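You operate a simulated robot arm through the tools that you are given. There is no shell and no other tool.

The job below is to be done with a simulated robot arm. You get a single attempt, and the scene is never put back.

TASK
Freeze the blue tray in the cold drawer and leave the cabinet running.
Fine: drawer shut, dial to COLD, wait till the screen reads FROZEN.

The check looks at the end state, three seconds after you hand in, the way a careful person would. Anything else that was tipped, shoved, dropped, spilled or broken makes it a failure.

THE ROBOT
A 7-joint arm with a two-finger parallel gripper, fixed in place. Base frame: the origin is at the foot of the arm, x ahead of it, y to its left, z up. Lengths are in mm, angles in degrees, forces in N, time in s.
Its first joint turns from -149.0 to 149.0 degrees. Payload 3.5 kg.
Tool frame: the origin (TCP) lies between the finger pads and is the grasp point; the fingertips stand 23 mm ahead of it; z points along the fingers, y is the line along which they close. Largest opening 94 mm; finger width 38, thickness 10; the body of the gripper, 54 by 96 mm, starts 39 mm behind the TCP.
Orientation is that of the tool frame in the base frame, as a unit quaternion [w, x, y, z]. With the fingers straight down and closing along the base's y, the tool's x points along the base's -x, its y along +y and its z along -z.

THE INTERFACE
- The arm moves only by the tool servo_tool. Its argument "steps" is a list of rows, each an object (a shift or turn left out is 0, a gripper value left out holds the last) with "angular": the turn, a rotation vector about the tool's x, y, z in degrees, a list of three; "linear": the shift along the tool's x, y, z in mm, a list of three; "hand": the finger opening in mm, from 0 to 94. In form: [{"angular": [wx, wy, wz], "linear": [x, y, z], "hand": hand}, ...]. A call has 1 to 20 rows; each row is the pose to reach, as a shift and turn from the pose commanded when the call began, along the tool's axes at that moment. A row lasts 0.2 s, in which the tool goes at most 50 mm and 8.6 degrees; a call with a longer step from one row to the next is refused whole, and so is a gripper value outside its range. A pose out of reach is approached as far as the arm can. The call stops where the force on the tool passes 40 N (or 10 N more than at its start, if that is more) or the arm is blocked; 0.2 s more then pass. The fingers move at their own pace (about 153 mm/s each) and stop on an object; they squeeze with about 40 N. The grip force told is the motor's: it shows also when the fingers shut on nothing. Time passes only in rows, and 0.2 s behind the last, so rows that repeat a pose let the fingers close. The reply holds the time, the measured pose of the TCP, the force on the tool along the base axes, the opening and the grip force, in the units named above and with some noise, with the torque about the TCP (base axes, N m) and any sound that the robot's microphone picked up.
- Cameras (640 x 400 px; columns grow to the right, rows downward): "scene" is fixed at [48, -500, 1567.3]; the picture's right is [0.74, -0.67, 0.00], its down [-0.29, -0.32, -0.90] and it looks along [0.61, 0.67, -0.43] (base axes); focal length 322 px, centre (320, 200). "wrist" rides on the gripper at [86, 16, -74] in the tool frame; the picture's right is [-0.18, 0.98, 0.00], its down [-0.58, -0.11, -0.81] and it looks along [-0.79, -0.15, 0.59] (tool axes); focal length 243 px, centre (320, 200). There is no depth. A picture from a camera that has moved, and an enlarged one, comes with that camera's place and axes in the base frame and with its lens.
- snapshot(camera): a new picture of that camera. No time passes.
- zoom(camera, box): a new picture of the part [left, top, right, bottom] of that camera's present view, enlarged. No time passes.
- sign_off(): hands the job in; it is judged then, once.

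Places have to be worked out from the pictures, the camera data and where the tool is seen. Open the gripper and draw the arm clear of the work before you hand the job in, unless the task says otherwise.

The tools are called by a JSON object that holds its "api" and its "payload". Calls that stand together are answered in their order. servo_tool: Moves the arm, as the interface text tells. Its arguments: {"type":"object","properties":{"steps":{"type":"array"}},"required":["steps"]} The other tools are called the same way: snapshot (camera) takes a picture; zoom (camera, box) takes an enlarged picture of a part of a camera's view; sign_off () hands the job in.

At the start:

```text
t: 0.0
tool_pos: [697.8, 845.6, 1254.3]
ee_rot: [0.0, -0.001, 1.0, 0.0]
force: [0.5, -0.1, -0.8]
moment: [0.0, -0.02, 0.04]
opening: 93.8
gripper_force: 0.0
```

scene: 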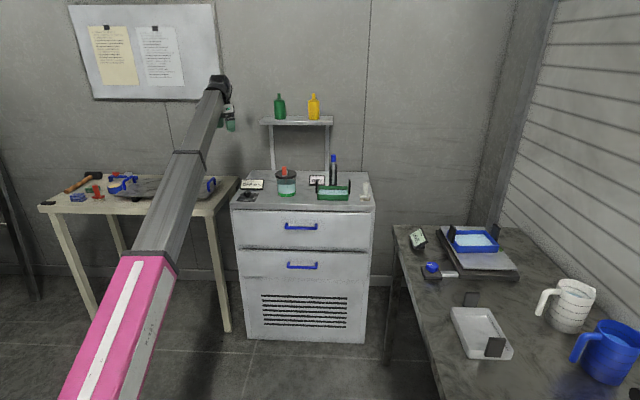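
wrist: 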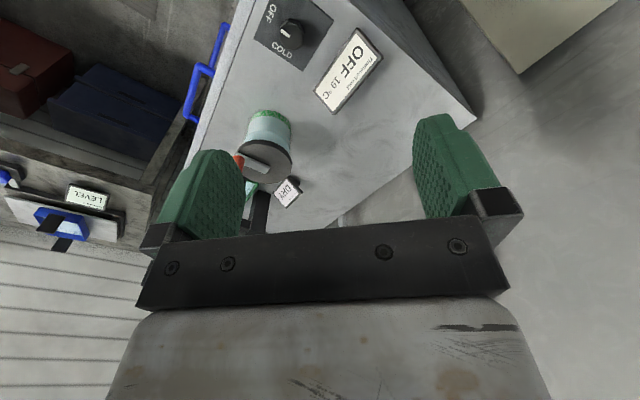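

I'll start with close-up views of the main areas: cabinet, right table and left table.

{"api": "zoom", "payload": {"camera": "scene", "box": [220, 140, 390, 260]}}

{"api": "zoom", "payload": {"camera": "scene", "box": [380, 210, 540, 310]}}

{"api": "zoom", "payload": {"camera": "scene", "box": [80, 0, 220, 100]}}

{"api": "zoom", "payload": {"camera": "wrist", "box": [180, 0, 480, 220]}}

{"api": "zoom", "payload": {"camera": "scene", "box": [40, 160, 240, 290]}}

{"api": "zoom", "payload": {"camera": "scene", "box": [400, 270, 640, 400]}}

```text
3.33 times, centred on (305, 200) of scene
camera zoom: at [48.0, -500.0, 1567.3], right [0.74, -0.67, 0.0], down [-0.29, -0.32, -0.9], along [0.61, 0.67, -0.43], focal length 1073 px, centre (370, 200)
```

zoom: 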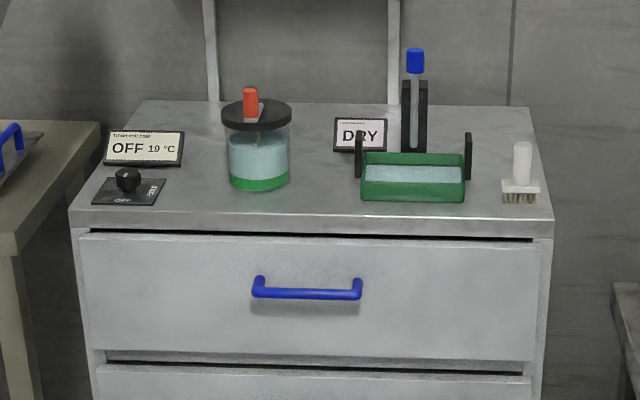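

```text
4.00 times, centred on (460, 260) of scene
camera zoom: at [48.0, -500.0, 1567.3], right [0.74, -0.67, 0.0], down [-0.29, -0.32, -0.9], along [0.61, 0.67, -0.43], focal length 1288 px, centre (-240, -40)
```

zoom: 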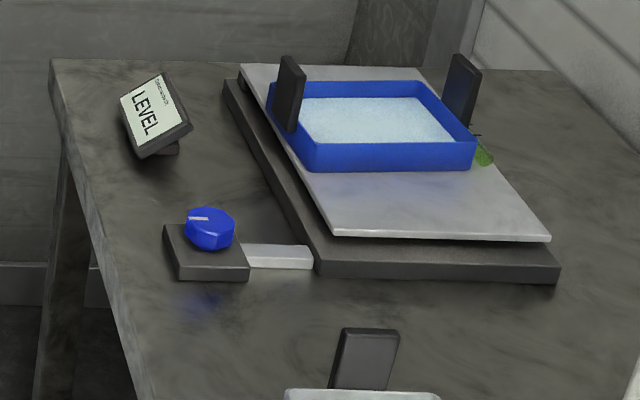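

```text
4.00 times, centred on (150, 50) of scene
camera zoom: at [48.0, -500.0, 1567.3], right [0.74, -0.67, 0.0], down [-0.29, -0.32, -0.9], along [0.61, 0.67, -0.43], focal length 1288 px, centre (1000, 800)
```

zoom: 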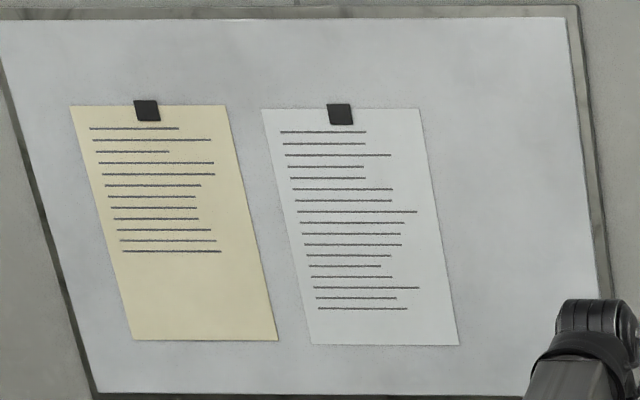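

```text
1.82 times, centred on (330, 110) of wrist
camera zoom: at [612.6, 862.0, 1328.1], right [0.18, 0.98, 0.0], down [0.58, -0.11, 0.81], along [0.79, -0.15, -0.59], focal length 441 px, centre (302, 364)
```

zoom: 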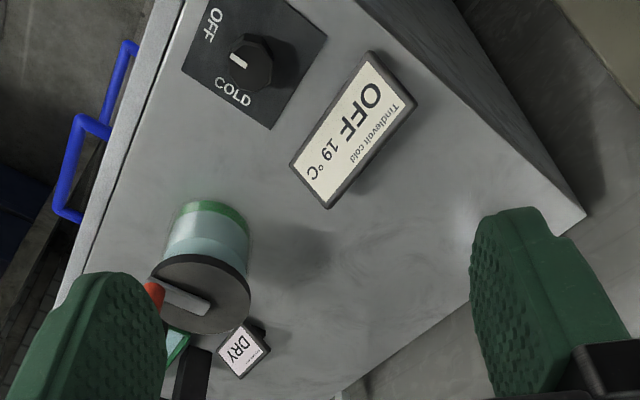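

```text
3.08 times, centred on (140, 225) of scene
camera zoom: at [48.0, -500.0, 1567.3], right [0.74, -0.67, 0.0], down [-0.29, -0.32, -0.9], along [0.61, 0.67, -0.43], focal length 990 px, centre (874, 123)
```

zoom: 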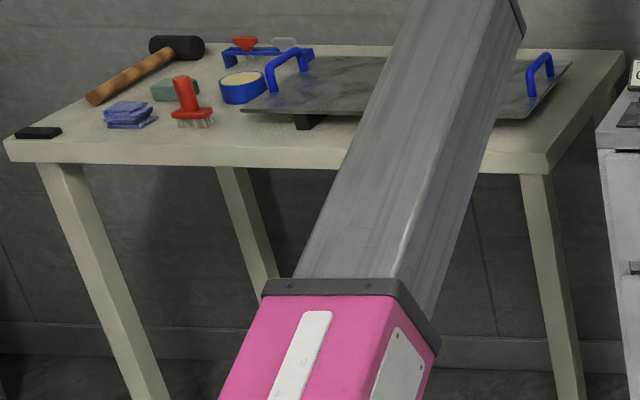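

```text
2.67 times, centred on (520, 335) of scene
camera zoom: at [48.0, -500.0, 1567.3], right [0.74, -0.67, 0.0], down [-0.29, -0.32, -0.9], along [0.61, 0.67, -0.43], focal length 858 px, centre (-213, -160)
```

zoom: 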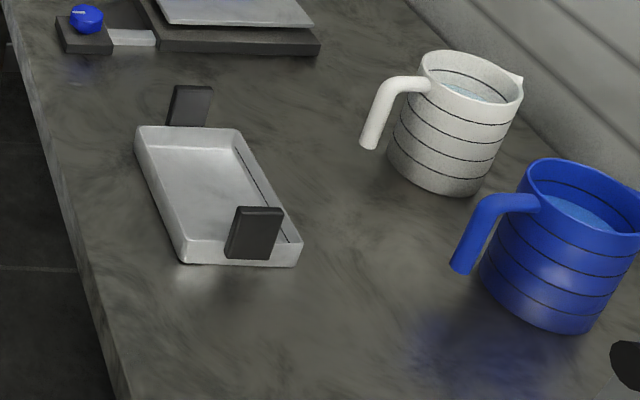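

The blue tray with liquid sits on a rocker on the right table (~[1147,-133,900]). The cabinet with its dial is ahead-left (dial ~[747,791,915], upper handle ~[855,517,805]). I'll swing the arm at its present height towards the right table for a closer look.

{"api": "servo_tool", "payload": {"steps": [{"linear": [-5, -47, 0]}, {"linear": [-10, -94, 0]}, {"linear": [-15, -141, 0]}, {"linear": [-20, -188, 0]}, {"linear": [-25, -235, 0]}, {"linear": [-30, -282, 0]}, {"linear": [-35, -329, 0]}, {"linear": [-40, -376, 0]}, {"linear": [-45, -423, 0]}, {"linear": [-50, -470, 0]}, {"linear": [-55, -517, 0]}, {"linear": [-60, -564, 0]}, {"linear": [-65, -611, 0]}, {"linear": [-70, -658, 0]}, {"linear": [-75, -705, 0]}, {"linear": [-80, -752, 0]}, {"linear": [-85, -799, 0]}, {"linear": [-90, -846, 0]}, {"linear": [-95, -893, 0]}, {"linear": [-100, -930, 0]}]}}

```text
t: 2.9
tool_pos: [781.0, 242.4, 1222.5]
ee_rot: [0.03, 0.009, 0.999, 0.011]
force: [-0.6, 12.0, -3.3]
moment: [-1.15, -0.32, -1.33]
opening: 94.2
gripper_force: 0.1
out of reach, approached as far as the arm can: row 4, 5, 6, 7, 8, 9, 10, 11, 12, 13, 14
stopped in row 14: the force on the tool passed its limit at 66 N (the readings are from after the stop); the commanded pose is now the measured one
```

The call stopped with a force spike at about (781,242,1222). I'll look at both cameras to see whether anything was touched.

{"api": "snapshot", "payload": {"camera": "scene"}}

{"api": "snapshot", "payload": {"camera": "wrist"}}

```text
taken
```

scene: 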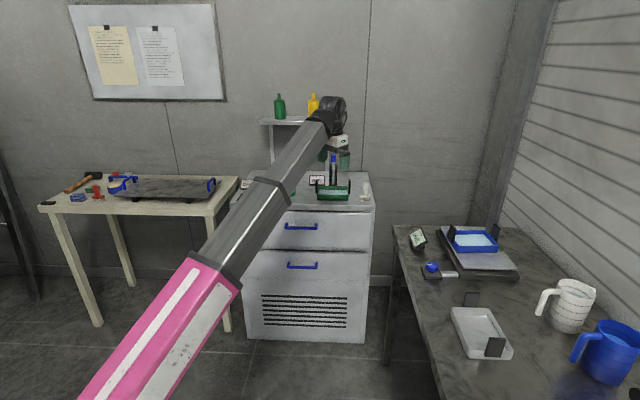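

```text
taken
camera wrist: at [691.7, 258.9, 1291.3], right [0.2, 0.98, 0.03], down [0.53, -0.14, 0.84], along [0.82, -0.15, -0.55], focal length 243 px, centre (320, 200)
```

wrist: 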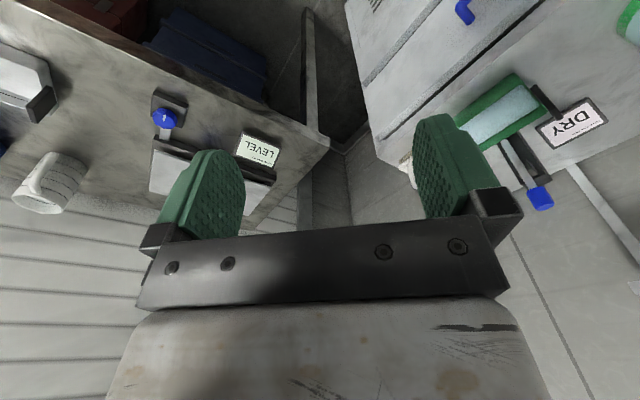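

Nothing is touching and everything stands as before. The spike came from the arm hitting its reach limits at that height with the tool down. I'll straighten the tool, go lower, and continue gently towards the right table for a look.

{"api": "servo_tool", "payload": {"steps": [{"linear": [-5, -10, 20], "angular": [0.4, 1.1, -0.4]}, {"linear": [-10, -20, 40], "angular": [0.8, 2.2, -0.7]}, {"linear": [-15, -35, 60], "angular": [1.28, 3.4, -1.07]}, {"linear": [-20, -65, 80], "angular": [1.28, 3.4, -1.07]}, {"linear": [-30, -100, 89], "angular": [1.28, 3.4, -1.07]}, {"linear": [-40, -135, 89], "angular": [1.28, 3.4, -1.07]}, {"linear": [-50, -170, 89], "angular": [1.28, 3.4, -1.07]}, {"linear": [-58, -205, 89], "angular": [1.28, 3.4, -1.07]}, {"linear": [-64, -240, 89], "angular": [1.28, 3.4, -1.07]}, {"linear": [-70, -275, 89], "angular": [1.28, 3.4, -1.07]}, {"linear": [-75, -310, 89], "angular": [1.28, 3.4, -1.07]}, {"linear": [-80, -343, 89], "angular": [1.28, 3.4, -1.07]}]}}

{"api": "snapshot", "payload": {"camera": "wrist"}}

```text
t: 3.2
tool_pos: [785.0, 237.4, 1209.8]
ee_rot: [0.024, 0.013, 1.0, 0.011]
force: [0.2, 12.0, -2.0]
moment: [-1.09, -0.26, -1.21]
opening: 94.1
gripper_force: 0.2
stopped in row 1: the force on the tool passed its limit at 51 N (the readings are from after the stop); the commanded pose is now the measured one
```

```text
taken
camera wrist: at [696.8, 253.9, 1279.2], right [0.21, 0.98, 0.03], down [0.54, -0.14, 0.83], along [0.82, -0.16, -0.56], focal length 243 px, centre (320, 200)
```

wrist: 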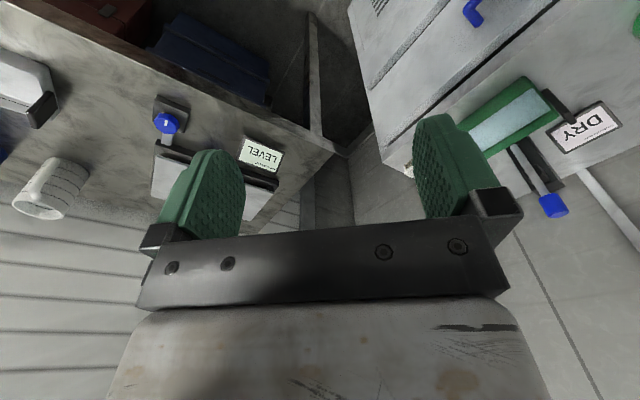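

There is a steady ~12 N push in +y, with torque suggesting contact near the wrist-camera side of the gripper. I'll zoom the scene around the gripper to see what it is.

{"api": "zoom", "payload": {"camera": "scene", "box": [260, 80, 400, 210]}}

{"api": "zoom", "payload": {"camera": "scene", "box": [60, 60, 380, 400]}}

```text
3.08 times, centred on (330, 145) of scene
camera zoom: at [48.0, -500.0, 1567.3], right [0.74, -0.67, 0.0], down [-0.29, -0.32, -0.9], along [0.61, 0.67, -0.43], focal length 990 px, centre (289, 369)
```

zoom: 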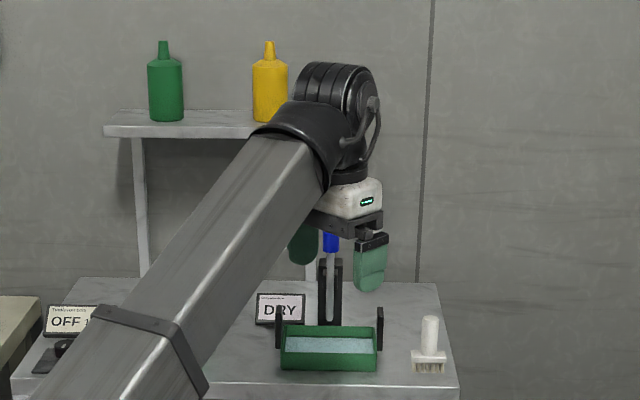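

```text
1.18 times, centred on (220, 230) of scene
camera zoom: at [48.0, -500.0, 1567.3], right [0.74, -0.67, 0.0], down [-0.29, -0.32, -0.9], along [0.61, 0.67, -0.43], focal length 379 px, centre (438, 165)
```

zoom: 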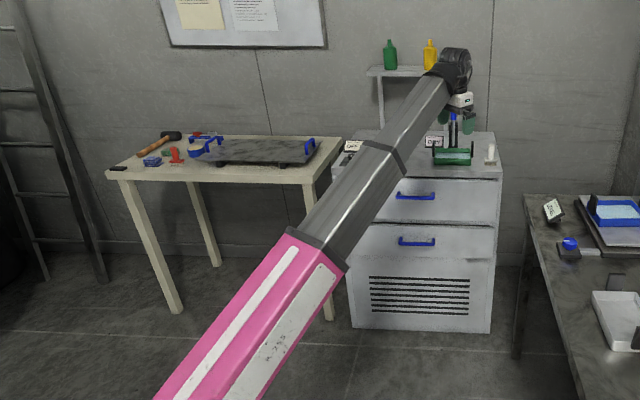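

The push is the gripper touching the robot's own forearm: the wrist is folded too far at this height and radius. I'll relieve it by tilting the fingers outward and moving outward and down.

{"api": "servo_tool", "payload": {"steps": [{"linear": [-15, 5, 0], "angular": [0, -3, 0]}, {"linear": [-30, 10, 5], "angular": [0, -6, 0]}, {"linear": [-45, 10, 15], "angular": [0, -9, 0]}, {"linear": [-60, 10, 30], "angular": [0, -12, 0]}]}}

```text
t: 4.2
tool_pos: [846.8, 248.0, 1180.6]
ee_rot: [0.127, 0.013, 0.992, 0.008]
force: [-1.0, 0.7, -0.5]
moment: [-0.02, 0.0, -0.01]
opening: 94.4
gripper_force: 0.1
```

Free now. I'll keep this outward tilt, descend to z≈1050 and move to y≈-100 to look at the tray.

{"api": "servo_tool", "payload": {"steps": [{"linear": [2, -10, 30]}, {"linear": [5, -30, 60]}, {"linear": [8, -55, 95]}, {"linear": [10, -85, 124]}, {"linear": [10, -120, 124]}, {"linear": [10, -155, 124]}, {"linear": [10, -190, 124]}, {"linear": [10, -225, 124]}, {"linear": [10, -260, 124]}, {"linear": [10, -295, 124]}, {"linear": [10, -325, 124]}, {"linear": [10, -350, 124]}]}}

{"api": "snapshot", "payload": {"camera": "wrist"}}

{"api": "snapshot", "payload": {"camera": "scene"}}

```text
t: 6.8
tool_pos: [860.1, -101.4, 1054.6]
ee_rot: [0.128, 0.012, 0.992, 0.009]
force: [0.6, 0.1, -0.7]
moment: [-0.02, -0.03, -0.01]
opening: 94.1
gripper_force: 0.1
```

```text
taken
camera wrist: at [758.6, -85.4, 1103.5], right [0.2, 0.98, 0.07], down [0.35, -0.14, 0.93], along [0.91, -0.16, -0.37], focal length 243 px, centre (320, 200)
```

wrist: 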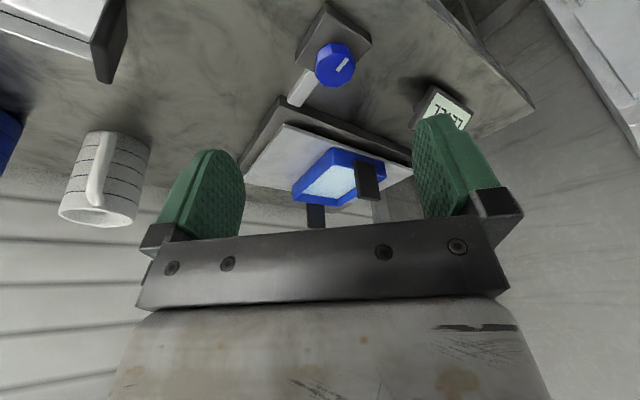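

```text
taken
```

scene: 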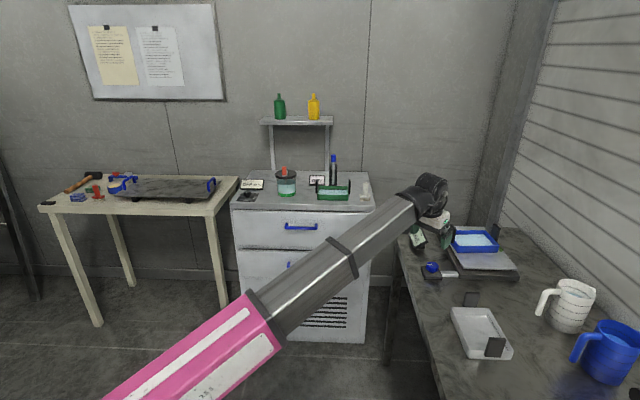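

Now a zoom on the tray from the wrist and from the scene camera to fix its position and geometry.

{"api": "zoom", "payload": {"camera": "wrist", "box": [230, 80, 430, 240]}}

{"api": "zoom", "payload": {"camera": "scene", "box": [430, 210, 530, 290]}}

```text
2.50 times, centred on (330, 160) of wrist
camera zoom: at [758.6, -85.4, 1103.5], right [0.2, 0.98, 0.07], down [0.35, -0.14, 0.93], along [0.91, -0.16, -0.37], focal length 606 px, centre (295, 300)
```

zoom: 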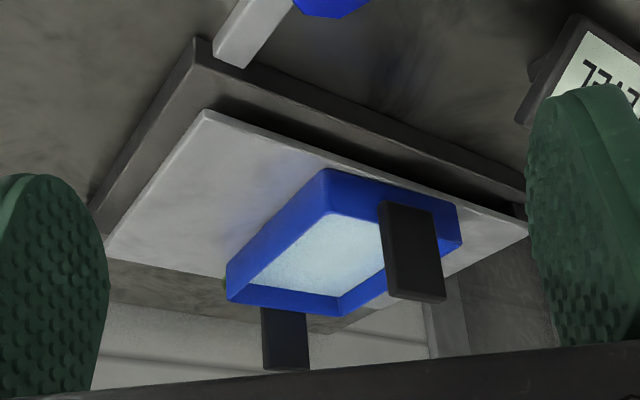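

```text
5.00 times, centred on (480, 250) of scene
camera zoom: at [48.0, -500.0, 1567.3], right [0.74, -0.67, 0.0], down [-0.29, -0.32, -0.9], along [0.61, 0.67, -0.43], focal length 1610 px, centre (-480, -50)
```

zoom: 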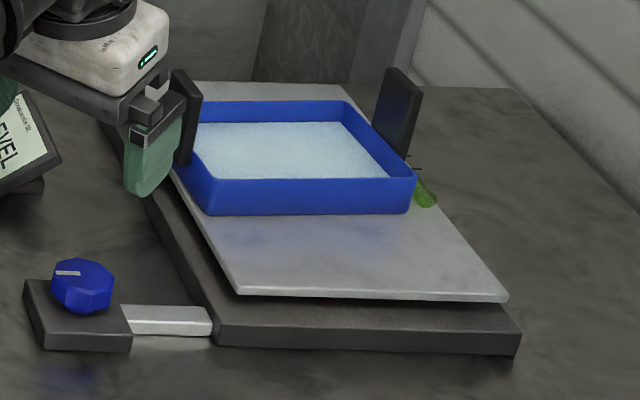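

Triangulated: tray tabs A (1089,-73) and B (1211,-177), tab tops z≈980, rim ≈918, bottom ≈892. The long axis is parallel to the cabinet front, e1≈(0.745,-0.667), and the tab plates have their normal along e1. The drawer must be opened first, so I move in front of the cabinet with the tool yawed to face it.

{"api": "servo_tool", "payload": {"steps": [{"linear": [12, 30, 0], "angular": [-0.95, 0.08, -3.6]}, {"linear": [27, 62, 0], "angular": [-1.9, 0.16, -7.3]}, {"linear": [42, 95, 0], "angular": [-2.85, 0.24, -10.9]}, {"linear": [57, 129, 0], "angular": [-3.8, 0.31, -14.5]}, {"linear": [72, 163, 0], "angular": [-4.75, 0.39, -18.2]}, {"linear": [87, 197, 0], "angular": [-5.7, 0.47, -21.8]}, {"linear": [102, 231, 0], "angular": [-6.65, 0.55, -25.4]}, {"linear": [117, 265, 0], "angular": [-7.6, 0.63, -29.1]}, {"linear": [132, 300, 0], "angular": [-8.55, 0.7, -32.7]}, {"linear": [147, 334, 0], "angular": [-9.5, 0.78, -36.3]}, {"linear": [161, 367, 0], "angular": [-10.45, 0.86, -40]}, {"linear": [174, 397, -2], "angular": [-11.4, 0.94, -43.6]}]}}

{"api": "snapshot", "payload": {"camera": "wrist"}}

{"api": "snapshot", "payload": {"camera": "scene"}}

```text
t: 9.4
tool_pos: [699.6, 299.5, 1017.6]
ee_rot: [0.114, -0.37, 0.92, 0.057]
force: [0.1, -0.6, -0.8]
moment: [0.01, 0.01, 0.04]
opening: 93.9
gripper_force: 0.0
```

```text
taken
camera wrist: at [615.4, 238.5, 1068.5], right [-0.55, 0.83, 0.07], down [0.35, 0.16, 0.92], along [0.76, 0.53, -0.38], focal length 243 px, centre (320, 200)
```

wrist: 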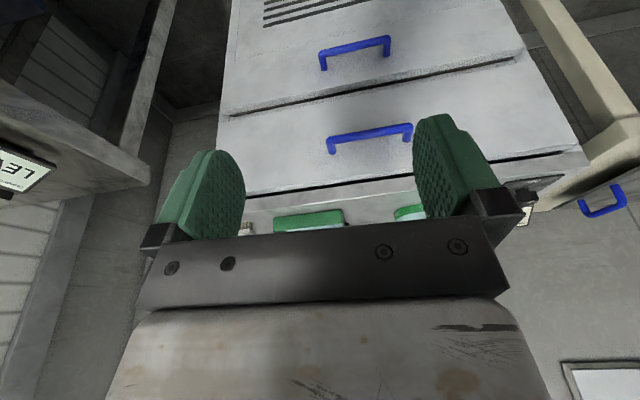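

```text
taken
```

scene: 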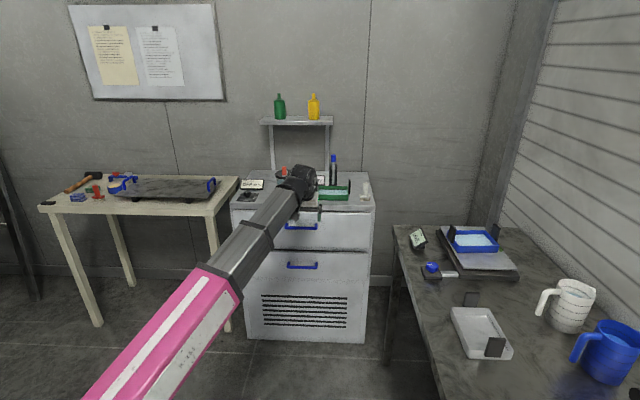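

The wrist now sees both drawer handles. The screen on the right table also shows some number, so I'll zoom on both, plus the cabinet from the scene camera.

{"api": "zoom", "payload": {"camera": "wrist", "box": [0, 130, 100, 210]}}

{"api": "zoom", "payload": {"camera": "wrist", "box": [210, 20, 530, 220]}}

{"api": "zoom", "payload": {"camera": "scene", "box": [385, 215, 445, 285]}}

{"api": "zoom", "payload": {"camera": "scene", "box": [225, 165, 385, 285]}}

```text
5.00 times, centred on (50, 170) of wrist
camera zoom: at [615.4, 238.5, 1068.5], right [-0.55, 0.83, 0.07], down [0.35, 0.16, 0.92], along [0.76, 0.53, -0.38], focal length 1213 px, centre (1670, 350)
```

zoom: 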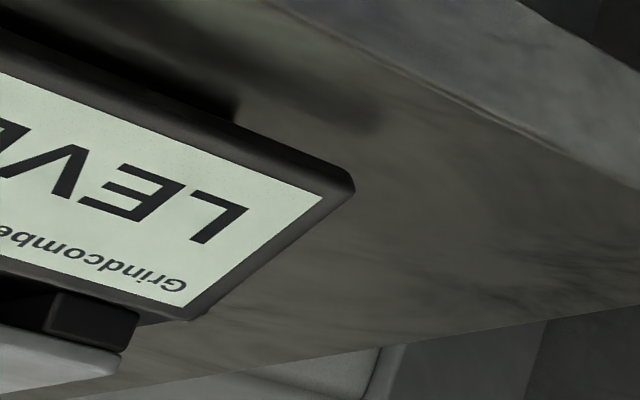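

```text
2.00 times, centred on (370, 120) of wrist
camera zoom: at [615.4, 238.5, 1068.5], right [-0.55, 0.83, 0.07], down [0.35, 0.16, 0.92], along [0.76, 0.53, -0.38], focal length 485 px, centre (220, 360)
```

zoom: 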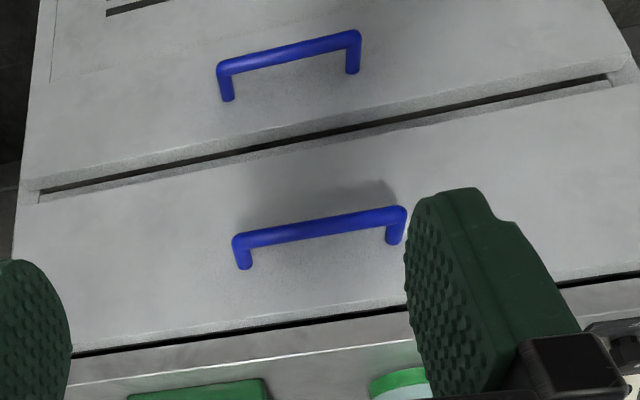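

```text
5.71 times, centred on (415, 250) of scene
camera zoom: at [48.0, -500.0, 1567.3], right [0.74, -0.67, 0.0], down [-0.29, -0.32, -0.9], along [0.61, 0.67, -0.43], focal length 1839 px, centre (-223, -86)
```

zoom: 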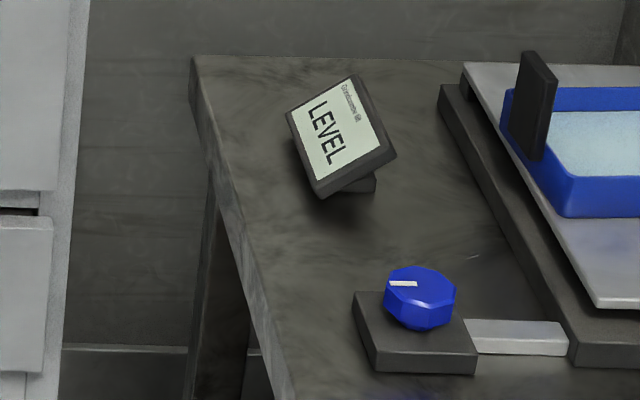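

```text
3.33 times, centred on (305, 225) of scene
camera zoom: at [48.0, -500.0, 1567.3], right [0.74, -0.67, 0.0], down [-0.29, -0.32, -0.9], along [0.61, 0.67, -0.43], focal length 1073 px, centre (370, 117)
```

zoom: 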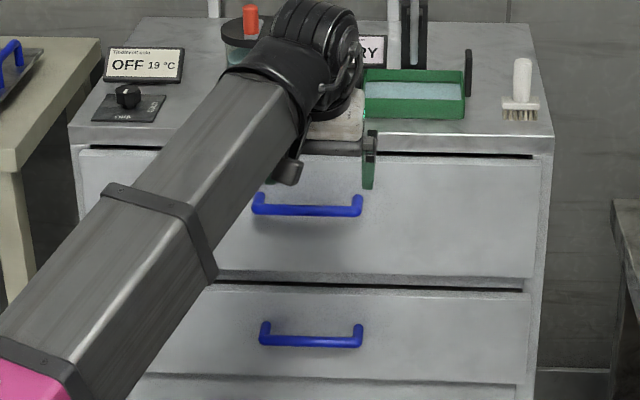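

Upper handle bar centre ≈ (841,503,821), bar diameter ~13 and standoff ~37 mm, running along e1. I'll rotate the tool to point forward and 30° down, with the fingers closing in the vertical plane across the bar, staying at this safe spot.

{"api": "servo_tool", "payload": {"steps": [{"angular": [-3.03, -2.82, 6.73]}, {"angular": [-6.06, -5.63, 13.47]}, {"angular": [-9.09, -8.45, 20.2]}, {"angular": [-12.12, -11.27, 26.93]}, {"angular": [-15.15, -14.08, 33.67]}, {"angular": [-18.18, -16.9, 40.4]}, {"angular": [-21.2, -19.72, 47.13]}, {"angular": [-24.23, -22.53, 53.87]}, {"angular": [-27.26, -25.35, 60.6]}, {"angular": [-30.29, -28.17, 67.33]}, {"angular": [-33.32, -30.98, 74.07]}, {"angular": [-36.35, -33.8, 80.8]}]}}

{"api": "snapshot", "payload": {"camera": "wrist"}}

{"api": "snapshot", "payload": {"camera": "scene"}}

```text
t: 12.0
tool_pos: [702.1, 298.8, 1018.8]
ee_rot: [0.18, 0.313, 0.808, 0.466]
force: [-0.6, 0.3, 0.8]
moment: [-0.02, 0.0, 0.02]
opening: 94.0
gripper_force: 0.1
```

```text
taken
camera wrist: at [599.8, 315.3, 1069.2], right [0.47, 0.24, 0.85], down [-0.07, -0.95, 0.31], along [0.88, -0.21, -0.42], focal length 243 px, centre (320, 200)
```

wrist: 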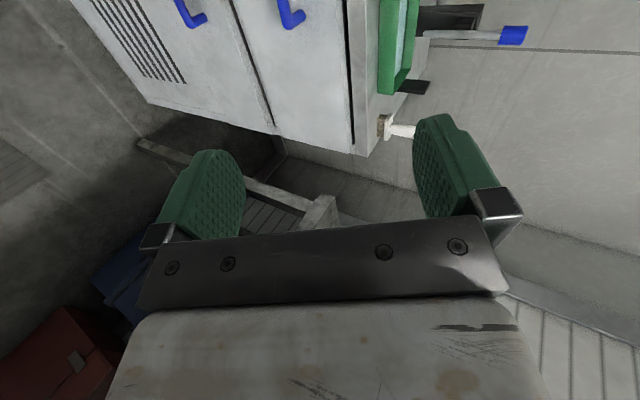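

```text
taken
```

scene: 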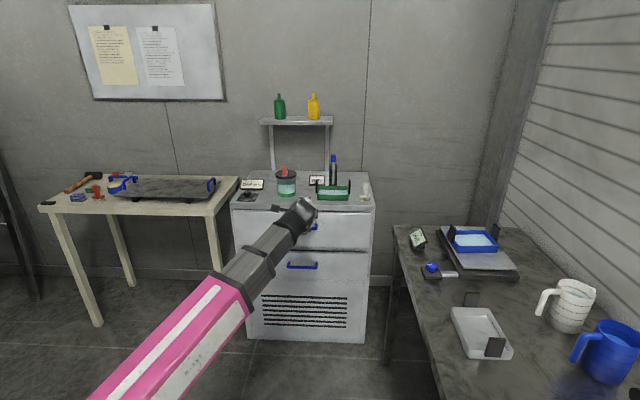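

The orientation is as intended. The side view of the handle gives better depth, so I'll zoom on it.

{"api": "zoom", "payload": {"camera": "wrist", "box": [160, 0, 360, 120]}}

{"api": "zoom", "payload": {"camera": "scene", "box": [270, 180, 350, 240]}}

```text
3.20 times, centred on (260, 60) of wrist
camera zoom: at [599.8, 315.3, 1069.2], right [0.47, 0.24, 0.85], down [-0.07, -0.95, 0.31], along [0.88, -0.21, -0.42], focal length 776 px, centre (512, 648)
```

zoom: 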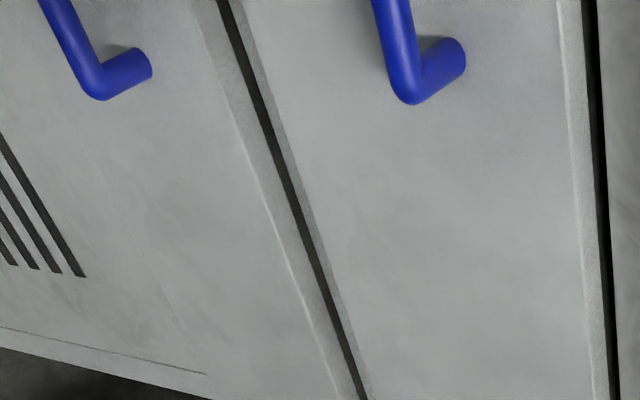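

```text
6.67 times, centred on (310, 210) of scene
camera zoom: at [48.0, -500.0, 1567.3], right [0.74, -0.67, 0.0], down [-0.29, -0.32, -0.9], along [0.61, 0.67, -0.43], focal length 2146 px, centre (387, 133)
```

zoom: 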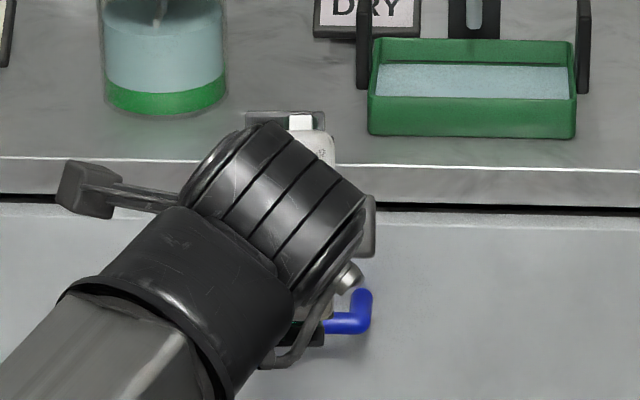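

Handle's right corner ≈ (900,467,807) and bar centre ≈ (851,512,807). I'll narrow the gripper to 38 mm and move to a pre-grasp 70 mm short of the bar.

{"api": "servo_tool", "payload": {"steps": [{"linear": [4, -6, 28], "hand": 38}, {"linear": [8, -12, 57], "hand": 38}, {"linear": [12, -18, 86], "hand": 38}, {"linear": [16, -24, 115], "hand": 38}, {"linear": [20, -30, 144], "hand": 38}, {"linear": [24, -37, 173], "hand": 38}, {"linear": [27, -43, 202], "hand": 38}, {"linear": [30, -49, 231], "hand": 38}, {"linear": [33, -54.6, 259], "hand": 38}]}}

{"api": "snapshot", "payload": {"camera": "wrist"}}

{"api": "zoom", "payload": {"camera": "scene", "box": [250, 170, 370, 250]}}

```text
t: 14.0
tool_pos: [809.3, 469.4, 841.4]
ee_rot: [0.18, 0.31, 0.809, 0.466]
force: [0.1, 0.5, 0.2]
moment: [0.0, -0.02, 0.01]
opening: 37.9
gripper_force: 0.0
```

```text
taken
camera wrist: at [707.9, 483.8, 892.3], right [0.47, 0.24, 0.85], down [-0.07, -0.95, 0.31], along [0.88, -0.21, -0.42], focal length 243 px, centre (320, 200)
```

wrist: 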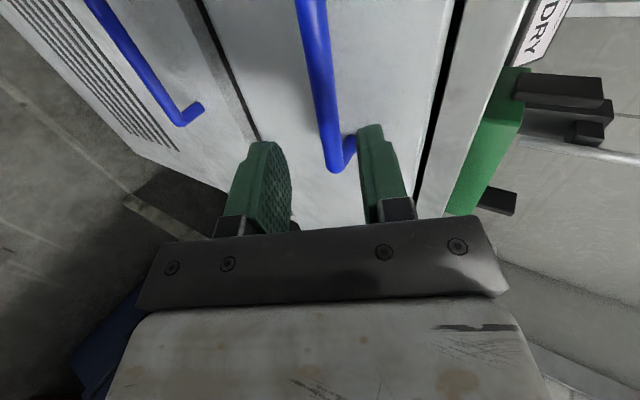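

```text
5.00 times, centred on (310, 210) of scene
camera zoom: at [48.0, -500.0, 1567.3], right [0.74, -0.67, 0.0], down [-0.29, -0.32, -0.9], along [0.61, 0.67, -0.43], focal length 1610 px, centre (370, 150)
```

zoom: 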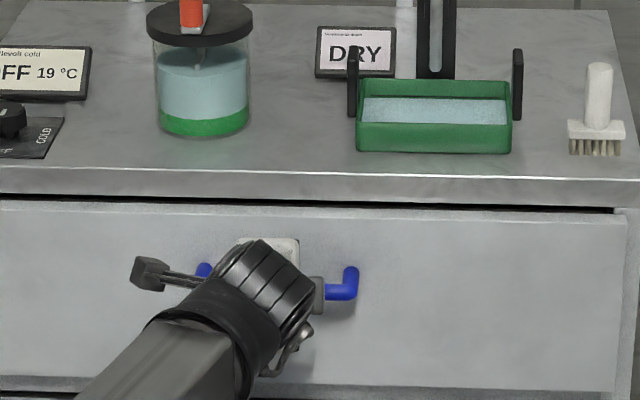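

The bar sits between the fingers and the reprojection matches the estimate. I'll advance 64 mm along the tool axis and close on the bar.

{"api": "servo_tool", "payload": {"steps": [{"linear": [0, 0, 16]}, {"linear": [0, 0, 32]}, {"linear": [0, 0, 48]}, {"linear": [0, 0, 62]}, {"linear": [0, 0, 62], "hand": 0}, {"linear": [0, 0, 62], "hand": 0}, {"linear": [0, 0, 62], "hand": 0}]}}

{"api": "snapshot", "payload": {"camera": "wrist"}}

```text
t: 15.6
tool_pos: [845.1, 509.8, 814.5]
ee_rot: [0.181, 0.312, 0.806, 0.469]
force: [5.7, 6.3, 37.9]
moment: [1.85, 0.96, -0.32]
opening: 16.5
gripper_force: 45.2
```

```text
taken
camera wrist: at [743.9, 524.3, 863.5], right [0.46, 0.24, 0.85], down [-0.08, -0.95, 0.3], along [0.88, -0.21, -0.42], focal length 243 px, centre (320, 200)
```

wrist: 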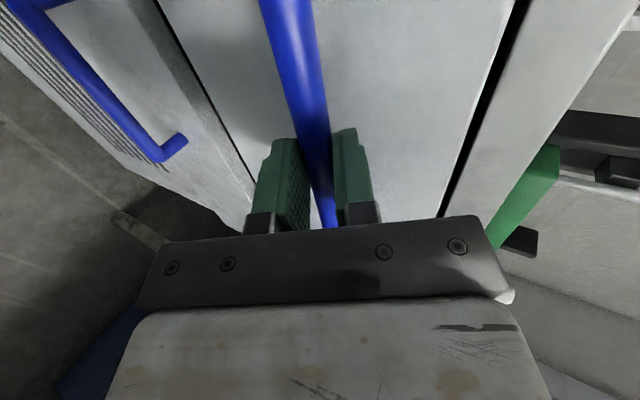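

The bar is gripped at 16.5 mm, with ~38 N upward because the commanded pose is about 4 mm low. I'll relieve that first, then start a gentle pull along -e2 to see whether the drawer moves.

{"api": "servo_tool", "payload": {"steps": [{"linear": [0, 2.5, 0]}, {"linear": [0, 4.5, 0]}, {"linear": [0, 4.5, 0]}]}}

```text
t: 16.4
tool_pos: [846.0, 509.7, 813.2]
ee_rot: [0.178, 0.311, 0.81, 0.465]
force: [-2.7, -0.4, 2.6]
moment: [0.63, 0.79, -1.69]
opening: 16.1
gripper_force: 44.9
```

Force is relieved. Now a gentle 60 mm pull.

{"api": "servo_tool", "payload": {"steps": [{"linear": [0, -5, -8.7]}, {"linear": [0, -10, -17.3]}, {"linear": [0, -15, -26]}, {"linear": [0, -20, -34.6]}, {"linear": [0, -25, -43.3]}, {"linear": [0, -30, -52]}]}}

{"api": "zoom", "payload": {"camera": "scene", "box": [225, 150, 385, 290]}}

```text
t: 17.8
tool_pos: [803.4, 467.4, 813.3]
ee_rot: [0.177, 0.309, 0.81, 0.466]
force: [-24.1, 24.6, -14.3]
moment: [0.89, 1.16, -1.0]
opening: 16.3
gripper_force: 45.5
```

```text
2.86 times, centred on (305, 220) of scene
camera zoom: at [48.0, -500.0, 1567.3], right [0.74, -0.67, 0.0], down [-0.29, -0.32, -0.9], along [0.61, 0.67, -0.43], focal length 920 px, centre (363, 143)
```

zoom: 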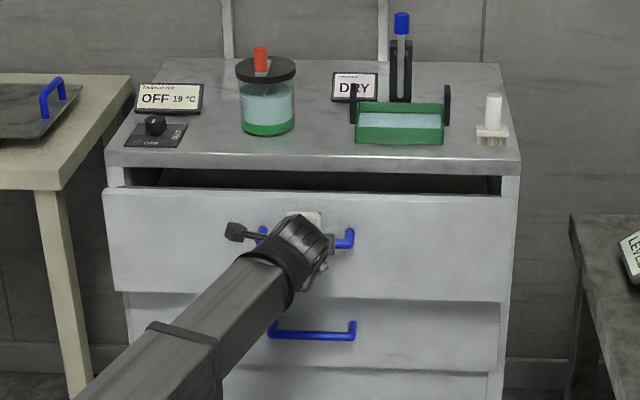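

The upper drawer opens. Displacement and side force show the true axis is 45°, e2=(0.707,0.707). I continue pulling along that to about 280 mm total, correcting the lateral offset.

{"api": "servo_tool", "payload": {"steps": [{"linear": [3.1, -7.3, -12.7]}, {"linear": [3.8, -14.7, -25.4]}, {"linear": [4.5, -22, -38]}, {"linear": [5.2, -29.3, -50.7]}, {"linear": [5.9, -36.7, -63.4]}, {"linear": [6.6, -44, -76.1]}, {"linear": [7.3, -51.3, -88.8]}, {"linear": [8, -58.7, -101.4]}, {"linear": [8.6, -66, -114.1]}, {"linear": [9.3, -73.3, -126.8]}, {"linear": [10, -80.7, -139.5]}, {"linear": [10.7, -88, -152.2]}, {"linear": [11.4, -95.3, -164.8]}, {"linear": [12.1, -102.7, -177.5]}, {"linear": [12.8, -110, -190.2]}]}}

{"api": "snapshot", "payload": {"camera": "scene"}}

{"api": "snapshot", "payload": {"camera": "wrist"}}

```text
t: 19.8
tool_pos: [711.8, 374.4, 812.8]
ee_rot: [0.175, 0.312, 0.809, 0.466]
force: [-6.2, 0.3, -11.6]
moment: [0.73, 1.17, -1.62]
opening: 16.4
gripper_force: 44.8
stopped in row 9: the force on the tool passed its limit at 47 N (the readings are from after the stop); the commanded pose is now the measured one
```

```text
taken
```

scene: 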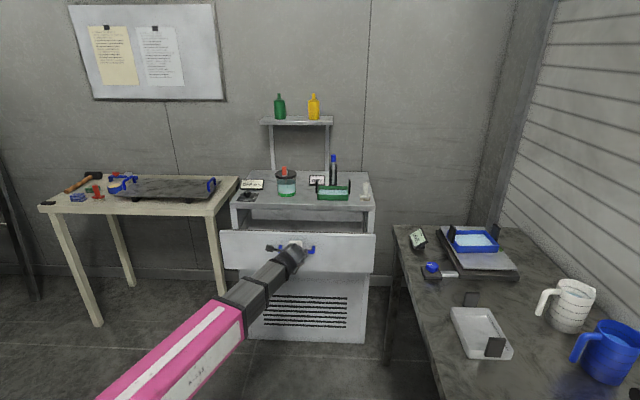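

```text
taken
camera wrist: at [611.5, 390.2, 865.3], right [0.47, 0.24, 0.85], down [-0.07, -0.95, 0.31], along [0.88, -0.2, -0.43], focal length 243 px, centre (320, 200)
```

wrist: 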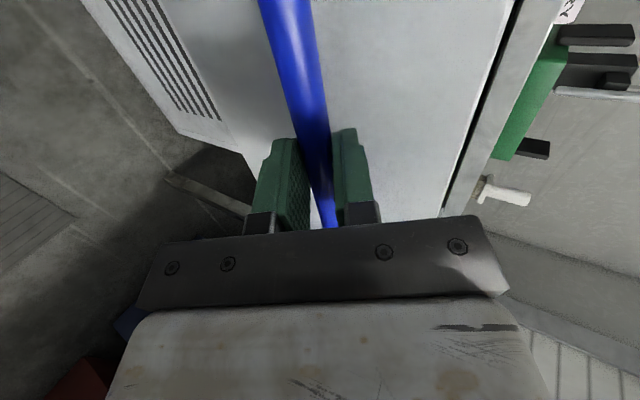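

The drawer reached its stop at ~190 mm. I'll release the bar and back away, then look down into the drawer.

{"api": "servo_tool", "payload": {"steps": [{"hand": 38}, {"hand": 38}, {"linear": [0, 0, -15], "hand": 38}, {"linear": [0, 0, -35], "hand": 38}, {"linear": [0, 0, -60], "hand": 38}, {"linear": [0, 0, -85], "hand": 38}]}}

{"api": "snapshot", "payload": {"camera": "wrist"}}

{"api": "zoom", "payload": {"camera": "scene", "box": [215, 160, 385, 290]}}

```text
t: 21.2
tool_pos: [664.4, 319.9, 858.3]
ee_rot: [0.176, 0.31, 0.81, 0.466]
force: [-0.2, 0.1, -0.3]
moment: [-0.01, -0.02, 0.02]
opening: 38.0
gripper_force: 0.1
```

```text
taken
camera wrist: at [563.1, 335.4, 908.2], right [0.47, 0.24, 0.85], down [-0.07, -0.95, 0.31], along [0.88, -0.2, -0.43], focal length 243 px, centre (320, 200)
```

wrist: 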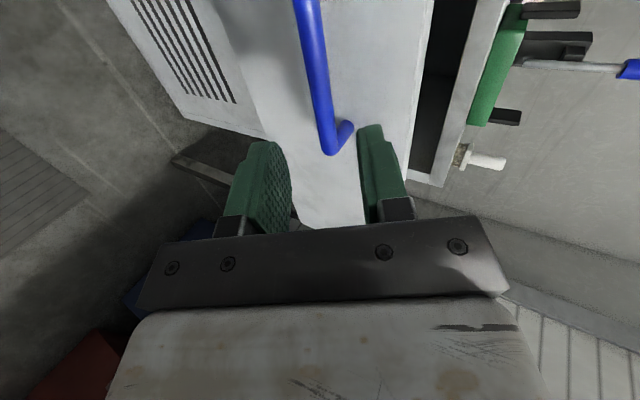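

```text
3.08 times, centred on (300, 225) of scene
camera zoom: at [48.0, -500.0, 1567.3], right [0.74, -0.67, 0.0], down [-0.29, -0.32, -0.9], along [0.61, 0.67, -0.43], focal length 990 px, centre (382, 123)
```

zoom: 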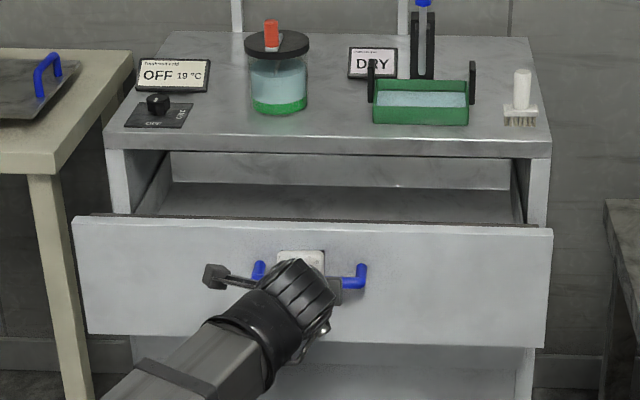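

The drawer is open. I'll rise, return the tool to pointing down facing the cabinet, and hover above the drawer to look inside.

{"api": "servo_tool", "payload": {"steps": [{"linear": [0, 26, -15]}, {"linear": [0, 52, -30]}, {"linear": [0, 78, -45]}, {"linear": [0, 104, -60]}, {"linear": [0, 130, -75]}, {"linear": [0, 135, -65], "angular": [3.03, 2.82, -6.73]}, {"linear": [0, 140, -55], "angular": [6.06, 5.63, -13.47]}, {"linear": [0, 146, -45], "angular": [9.09, 8.45, -20.2]}, {"linear": [0, 151, -35], "angular": [12.12, 11.27, -26.93]}, {"linear": [0, 157, -25], "angular": [15.15, 14.08, -33.67]}, {"linear": [0, 163, -15], "angular": [18.18, 16.9, -40.4]}, {"linear": [0, 169, -5], "angular": [21.2, 19.72, -47.13]}, {"linear": [0, 175, 5], "angular": [24.23, 22.53, -53.87]}, {"linear": [0, 180, 15], "angular": [27.26, 25.35, -60.6]}, {"linear": [0, 186, 26], "angular": [30.29, 28.17, -67.33]}, {"linear": [0, 192, 37], "angular": [33.32, 30.98, -74.07]}, {"linear": [0, 197, 47], "angular": [36.35, 33.8, -80.8]}]}}

{"api": "snapshot", "payload": {"camera": "wrist"}}

{"api": "snapshot", "payload": {"camera": "scene"}}

```text
t: 24.8
tool_pos: [757.3, 423.9, 1003.3]
ee_rot: [0.111, -0.371, 0.92, 0.056]
force: [1.1, -0.8, -0.1]
moment: [0.0, -0.03, 0.02]
opening: 38.2
gripper_force: 0.0
```

```text
taken
camera wrist: at [675.2, 364.0, 1054.0], right [-0.55, 0.83, 0.07], down [0.35, 0.16, 0.92], along [0.75, 0.53, -0.38], focal length 243 px, centre (320, 200)
```

wrist: 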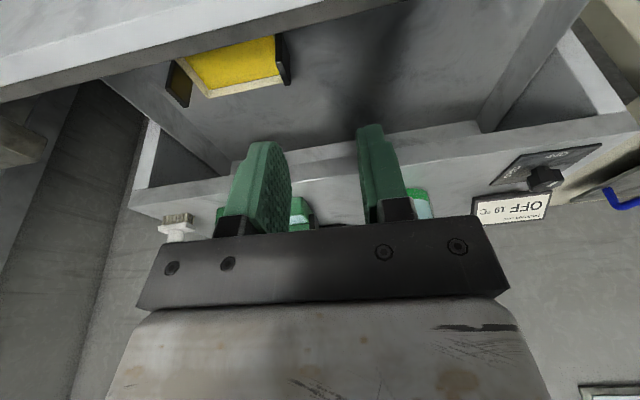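

```text
taken
```

scene: 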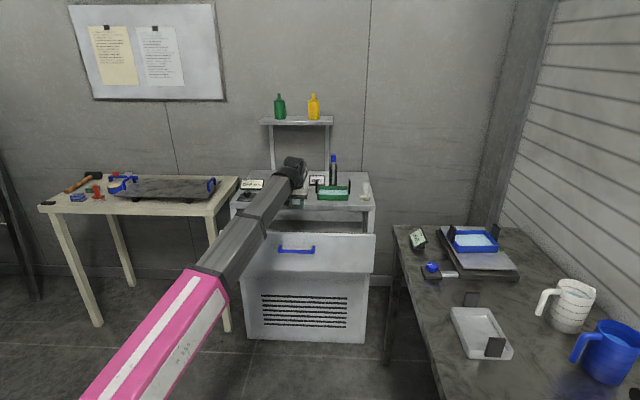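

The drawer contains a yellow tray with black tabs near its right side. I'll zoom to see the interior.

{"api": "zoom", "payload": {"camera": "wrist", "box": [60, 0, 420, 220]}}

{"api": "zoom", "payload": {"camera": "scene", "box": [210, 160, 390, 280]}}

```text
1.78 times, centred on (240, 110) of wrist
camera zoom: at [675.2, 364.0, 1054.0], right [-0.55, 0.83, 0.07], down [0.35, 0.16, 0.92], along [0.75, 0.53, -0.38], focal length 431 px, centre (462, 360)
```

zoom: 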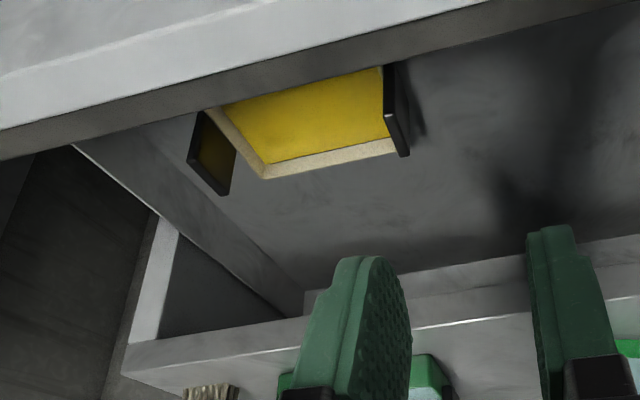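

```text
3.33 times, centred on (300, 220) of scene
camera zoom: at [48.0, -500.0, 1567.3], right [0.74, -0.67, 0.0], down [-0.29, -0.32, -0.9], along [0.61, 0.67, -0.43], focal length 1073 px, centre (387, 133)
```

zoom: 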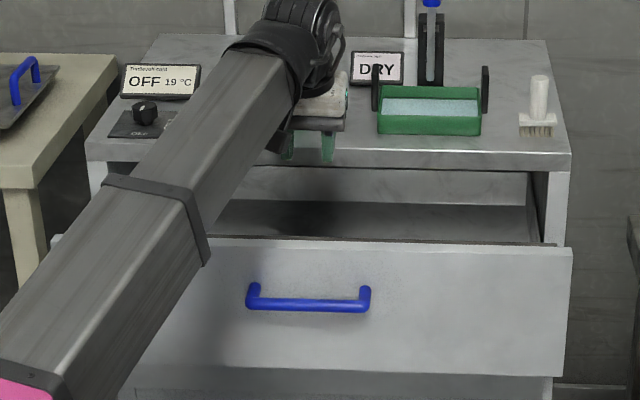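

A cream tray with yellow content is in the front-right part of the drawer. I'll back off and rise for a view of the whole drawer floor.

{"api": "servo_tool", "payload": {"steps": [{"linear": [10, 0, -20]}, {"linear": [20, 0, -41]}, {"linear": [30, 0, -62]}, {"linear": [40, 0, -82]}]}}

{"api": "snapshot", "payload": {"camera": "wrist"}}

```text
t: 25.8
tool_pos: [716.0, 382.3, 1072.3]
ee_rot: [0.112, -0.371, 0.92, 0.057]
force: [-0.6, 0.2, 0.2]
moment: [0.02, 0.01, 0.01]
opening: 37.9
gripper_force: 0.0
```

```text
taken
camera wrist: at [632.5, 321.1, 1123.4], right [-0.55, 0.83, 0.07], down [0.35, 0.16, 0.92], along [0.76, 0.53, -0.38], focal length 243 px, centre (320, 200)
```

wrist: 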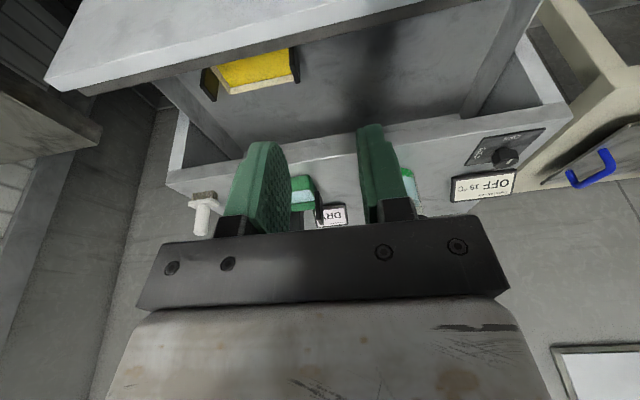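

The drawer pan spans the full width. I'll zoom this second view to triangulate the yellow tray and the drawer floor.

{"api": "zoom", "payload": {"camera": "wrist", "box": [160, 20, 360, 140]}}

{"api": "zoom", "payload": {"camera": "wrist", "box": [340, 0, 560, 130]}}

```text
3.20 times, centred on (260, 80) of wrist
camera zoom: at [632.5, 321.1, 1123.4], right [-0.55, 0.83, 0.07], down [0.35, 0.16, 0.92], along [0.76, 0.53, -0.38], focal length 776 px, centre (512, 584)
```

zoom: 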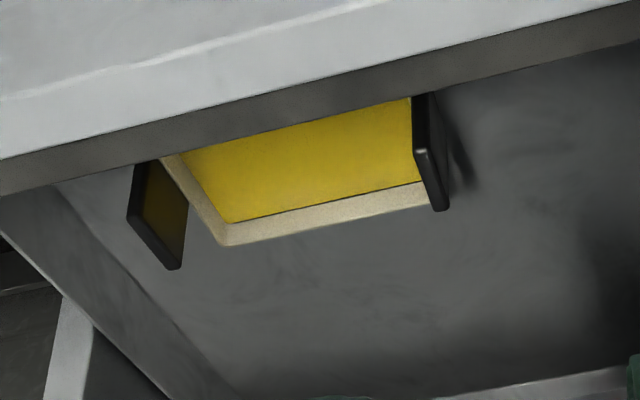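

```text
2.91 times, centred on (450, 65) of wrist
camera zoom: at [632.5, 321.1, 1123.4], right [-0.55, 0.83, 0.07], down [0.35, 0.16, 0.92], along [0.76, 0.53, -0.38], focal length 706 px, centre (-58, 593)
```

zoom: 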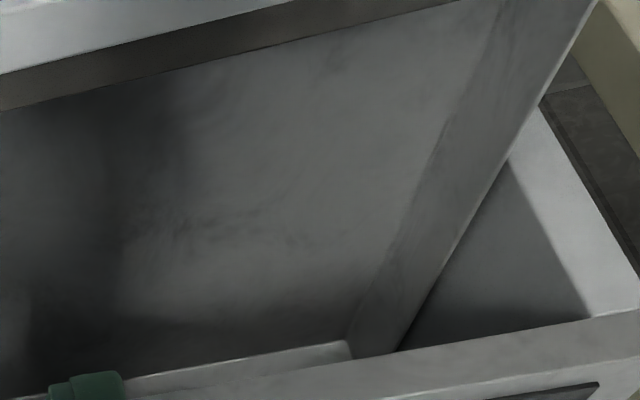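

Estimates: drawer floor z≈745, yellow tray right of centre (lateral ≈350 vs drawer centre ≈238), so the left half is free. Now I go to a pre-grasp above the blue tray's tab A with the same tool orientation.

{"api": "servo_tool", "payload": {"steps": [{"linear": [4, -34, -1], "hand": 60}, {"linear": [9, -69, -2], "hand": 60}, {"linear": [13, -104, -4], "hand": 60}, {"linear": [18, -139, -5], "hand": 60}, {"linear": [22, -173, -6], "hand": 60}, {"linear": [26, -208, -7], "hand": 60}, {"linear": [31, -243, -8], "hand": 60}, {"linear": [35, -277, -10], "hand": 60}, {"linear": [40, -312, -11], "hand": 60}, {"linear": [44, -347, -12], "hand": 60}, {"linear": [49, -381, -13], "hand": 60}, {"linear": [53, -416, -15], "hand": 60}, {"linear": [57, -450, -16], "hand": 60}, {"linear": [62, -485, -17], "hand": 60}, {"linear": [66, -520, -18], "hand": 60}, {"linear": [71, -555, -19], "hand": 60}, {"linear": [75, -589, -20], "hand": 60}]}}

{"api": "snapshot", "payload": {"camera": "wrist"}}

{"api": "snapshot", "payload": {"camera": "scene"}}

```text
t: 29.4
tool_pos: [1069.4, -94.2, 1061.6]
ee_rot: [0.111, -0.371, 0.92, 0.057]
force: [-0.4, 0.4, 0.2]
moment: [0.0, -0.02, -0.01]
opening: 60.1
gripper_force: 0.0
```

```text
taken
camera wrist: at [985.5, -155.5, 1112.4], right [-0.55, 0.83, 0.07], down [0.35, 0.16, 0.92], along [0.75, 0.54, -0.38], focal length 243 px, centre (320, 200)
```

wrist: 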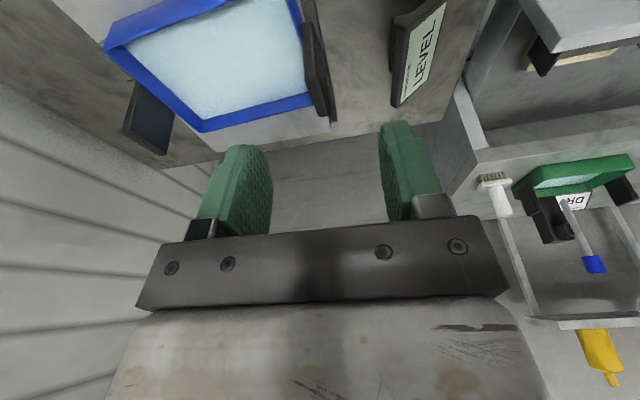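

```text
taken
```

scene: 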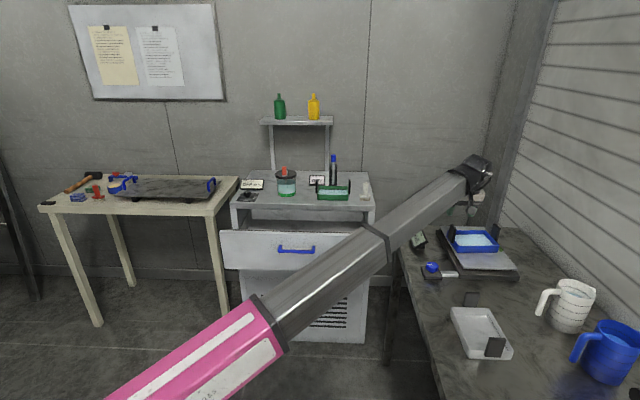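

Pre-grasp pose reached. Next a zoom on the tray and tabs for precise alignment.

{"api": "zoom", "payload": {"camera": "wrist", "box": [90, 0, 350, 170]}}

{"api": "zoom", "payload": {"camera": "scene", "box": [430, 160, 530, 290]}}

```text
2.35 times, centred on (220, 85) of wrist
camera zoom: at [985.5, -155.5, 1112.4], right [-0.55, 0.83, 0.07], down [0.35, 0.16, 0.92], along [0.75, 0.54, -0.38], focal length 571 px, centre (555, 471)
```

zoom: 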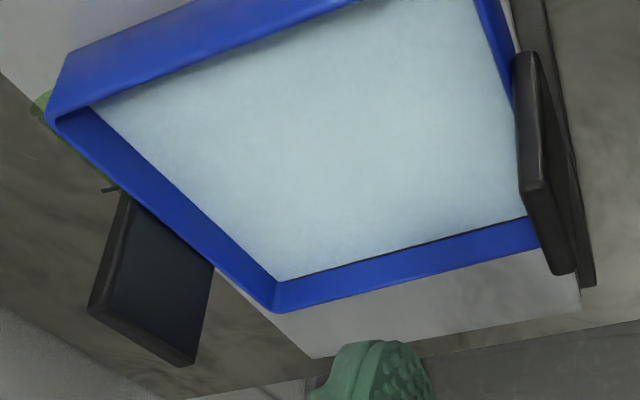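

```text
3.08 times, centred on (480, 225) of scene
camera zoom: at [48.0, -500.0, 1567.3], right [0.74, -0.67, 0.0], down [-0.29, -0.32, -0.9], along [0.61, 0.67, -0.43], focal length 990 px, centre (-172, 123)
```

zoom: 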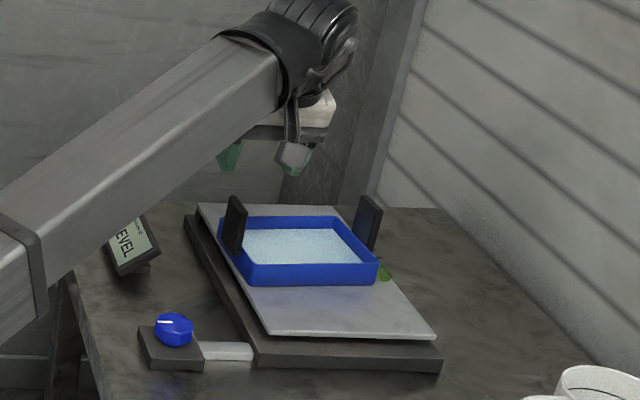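

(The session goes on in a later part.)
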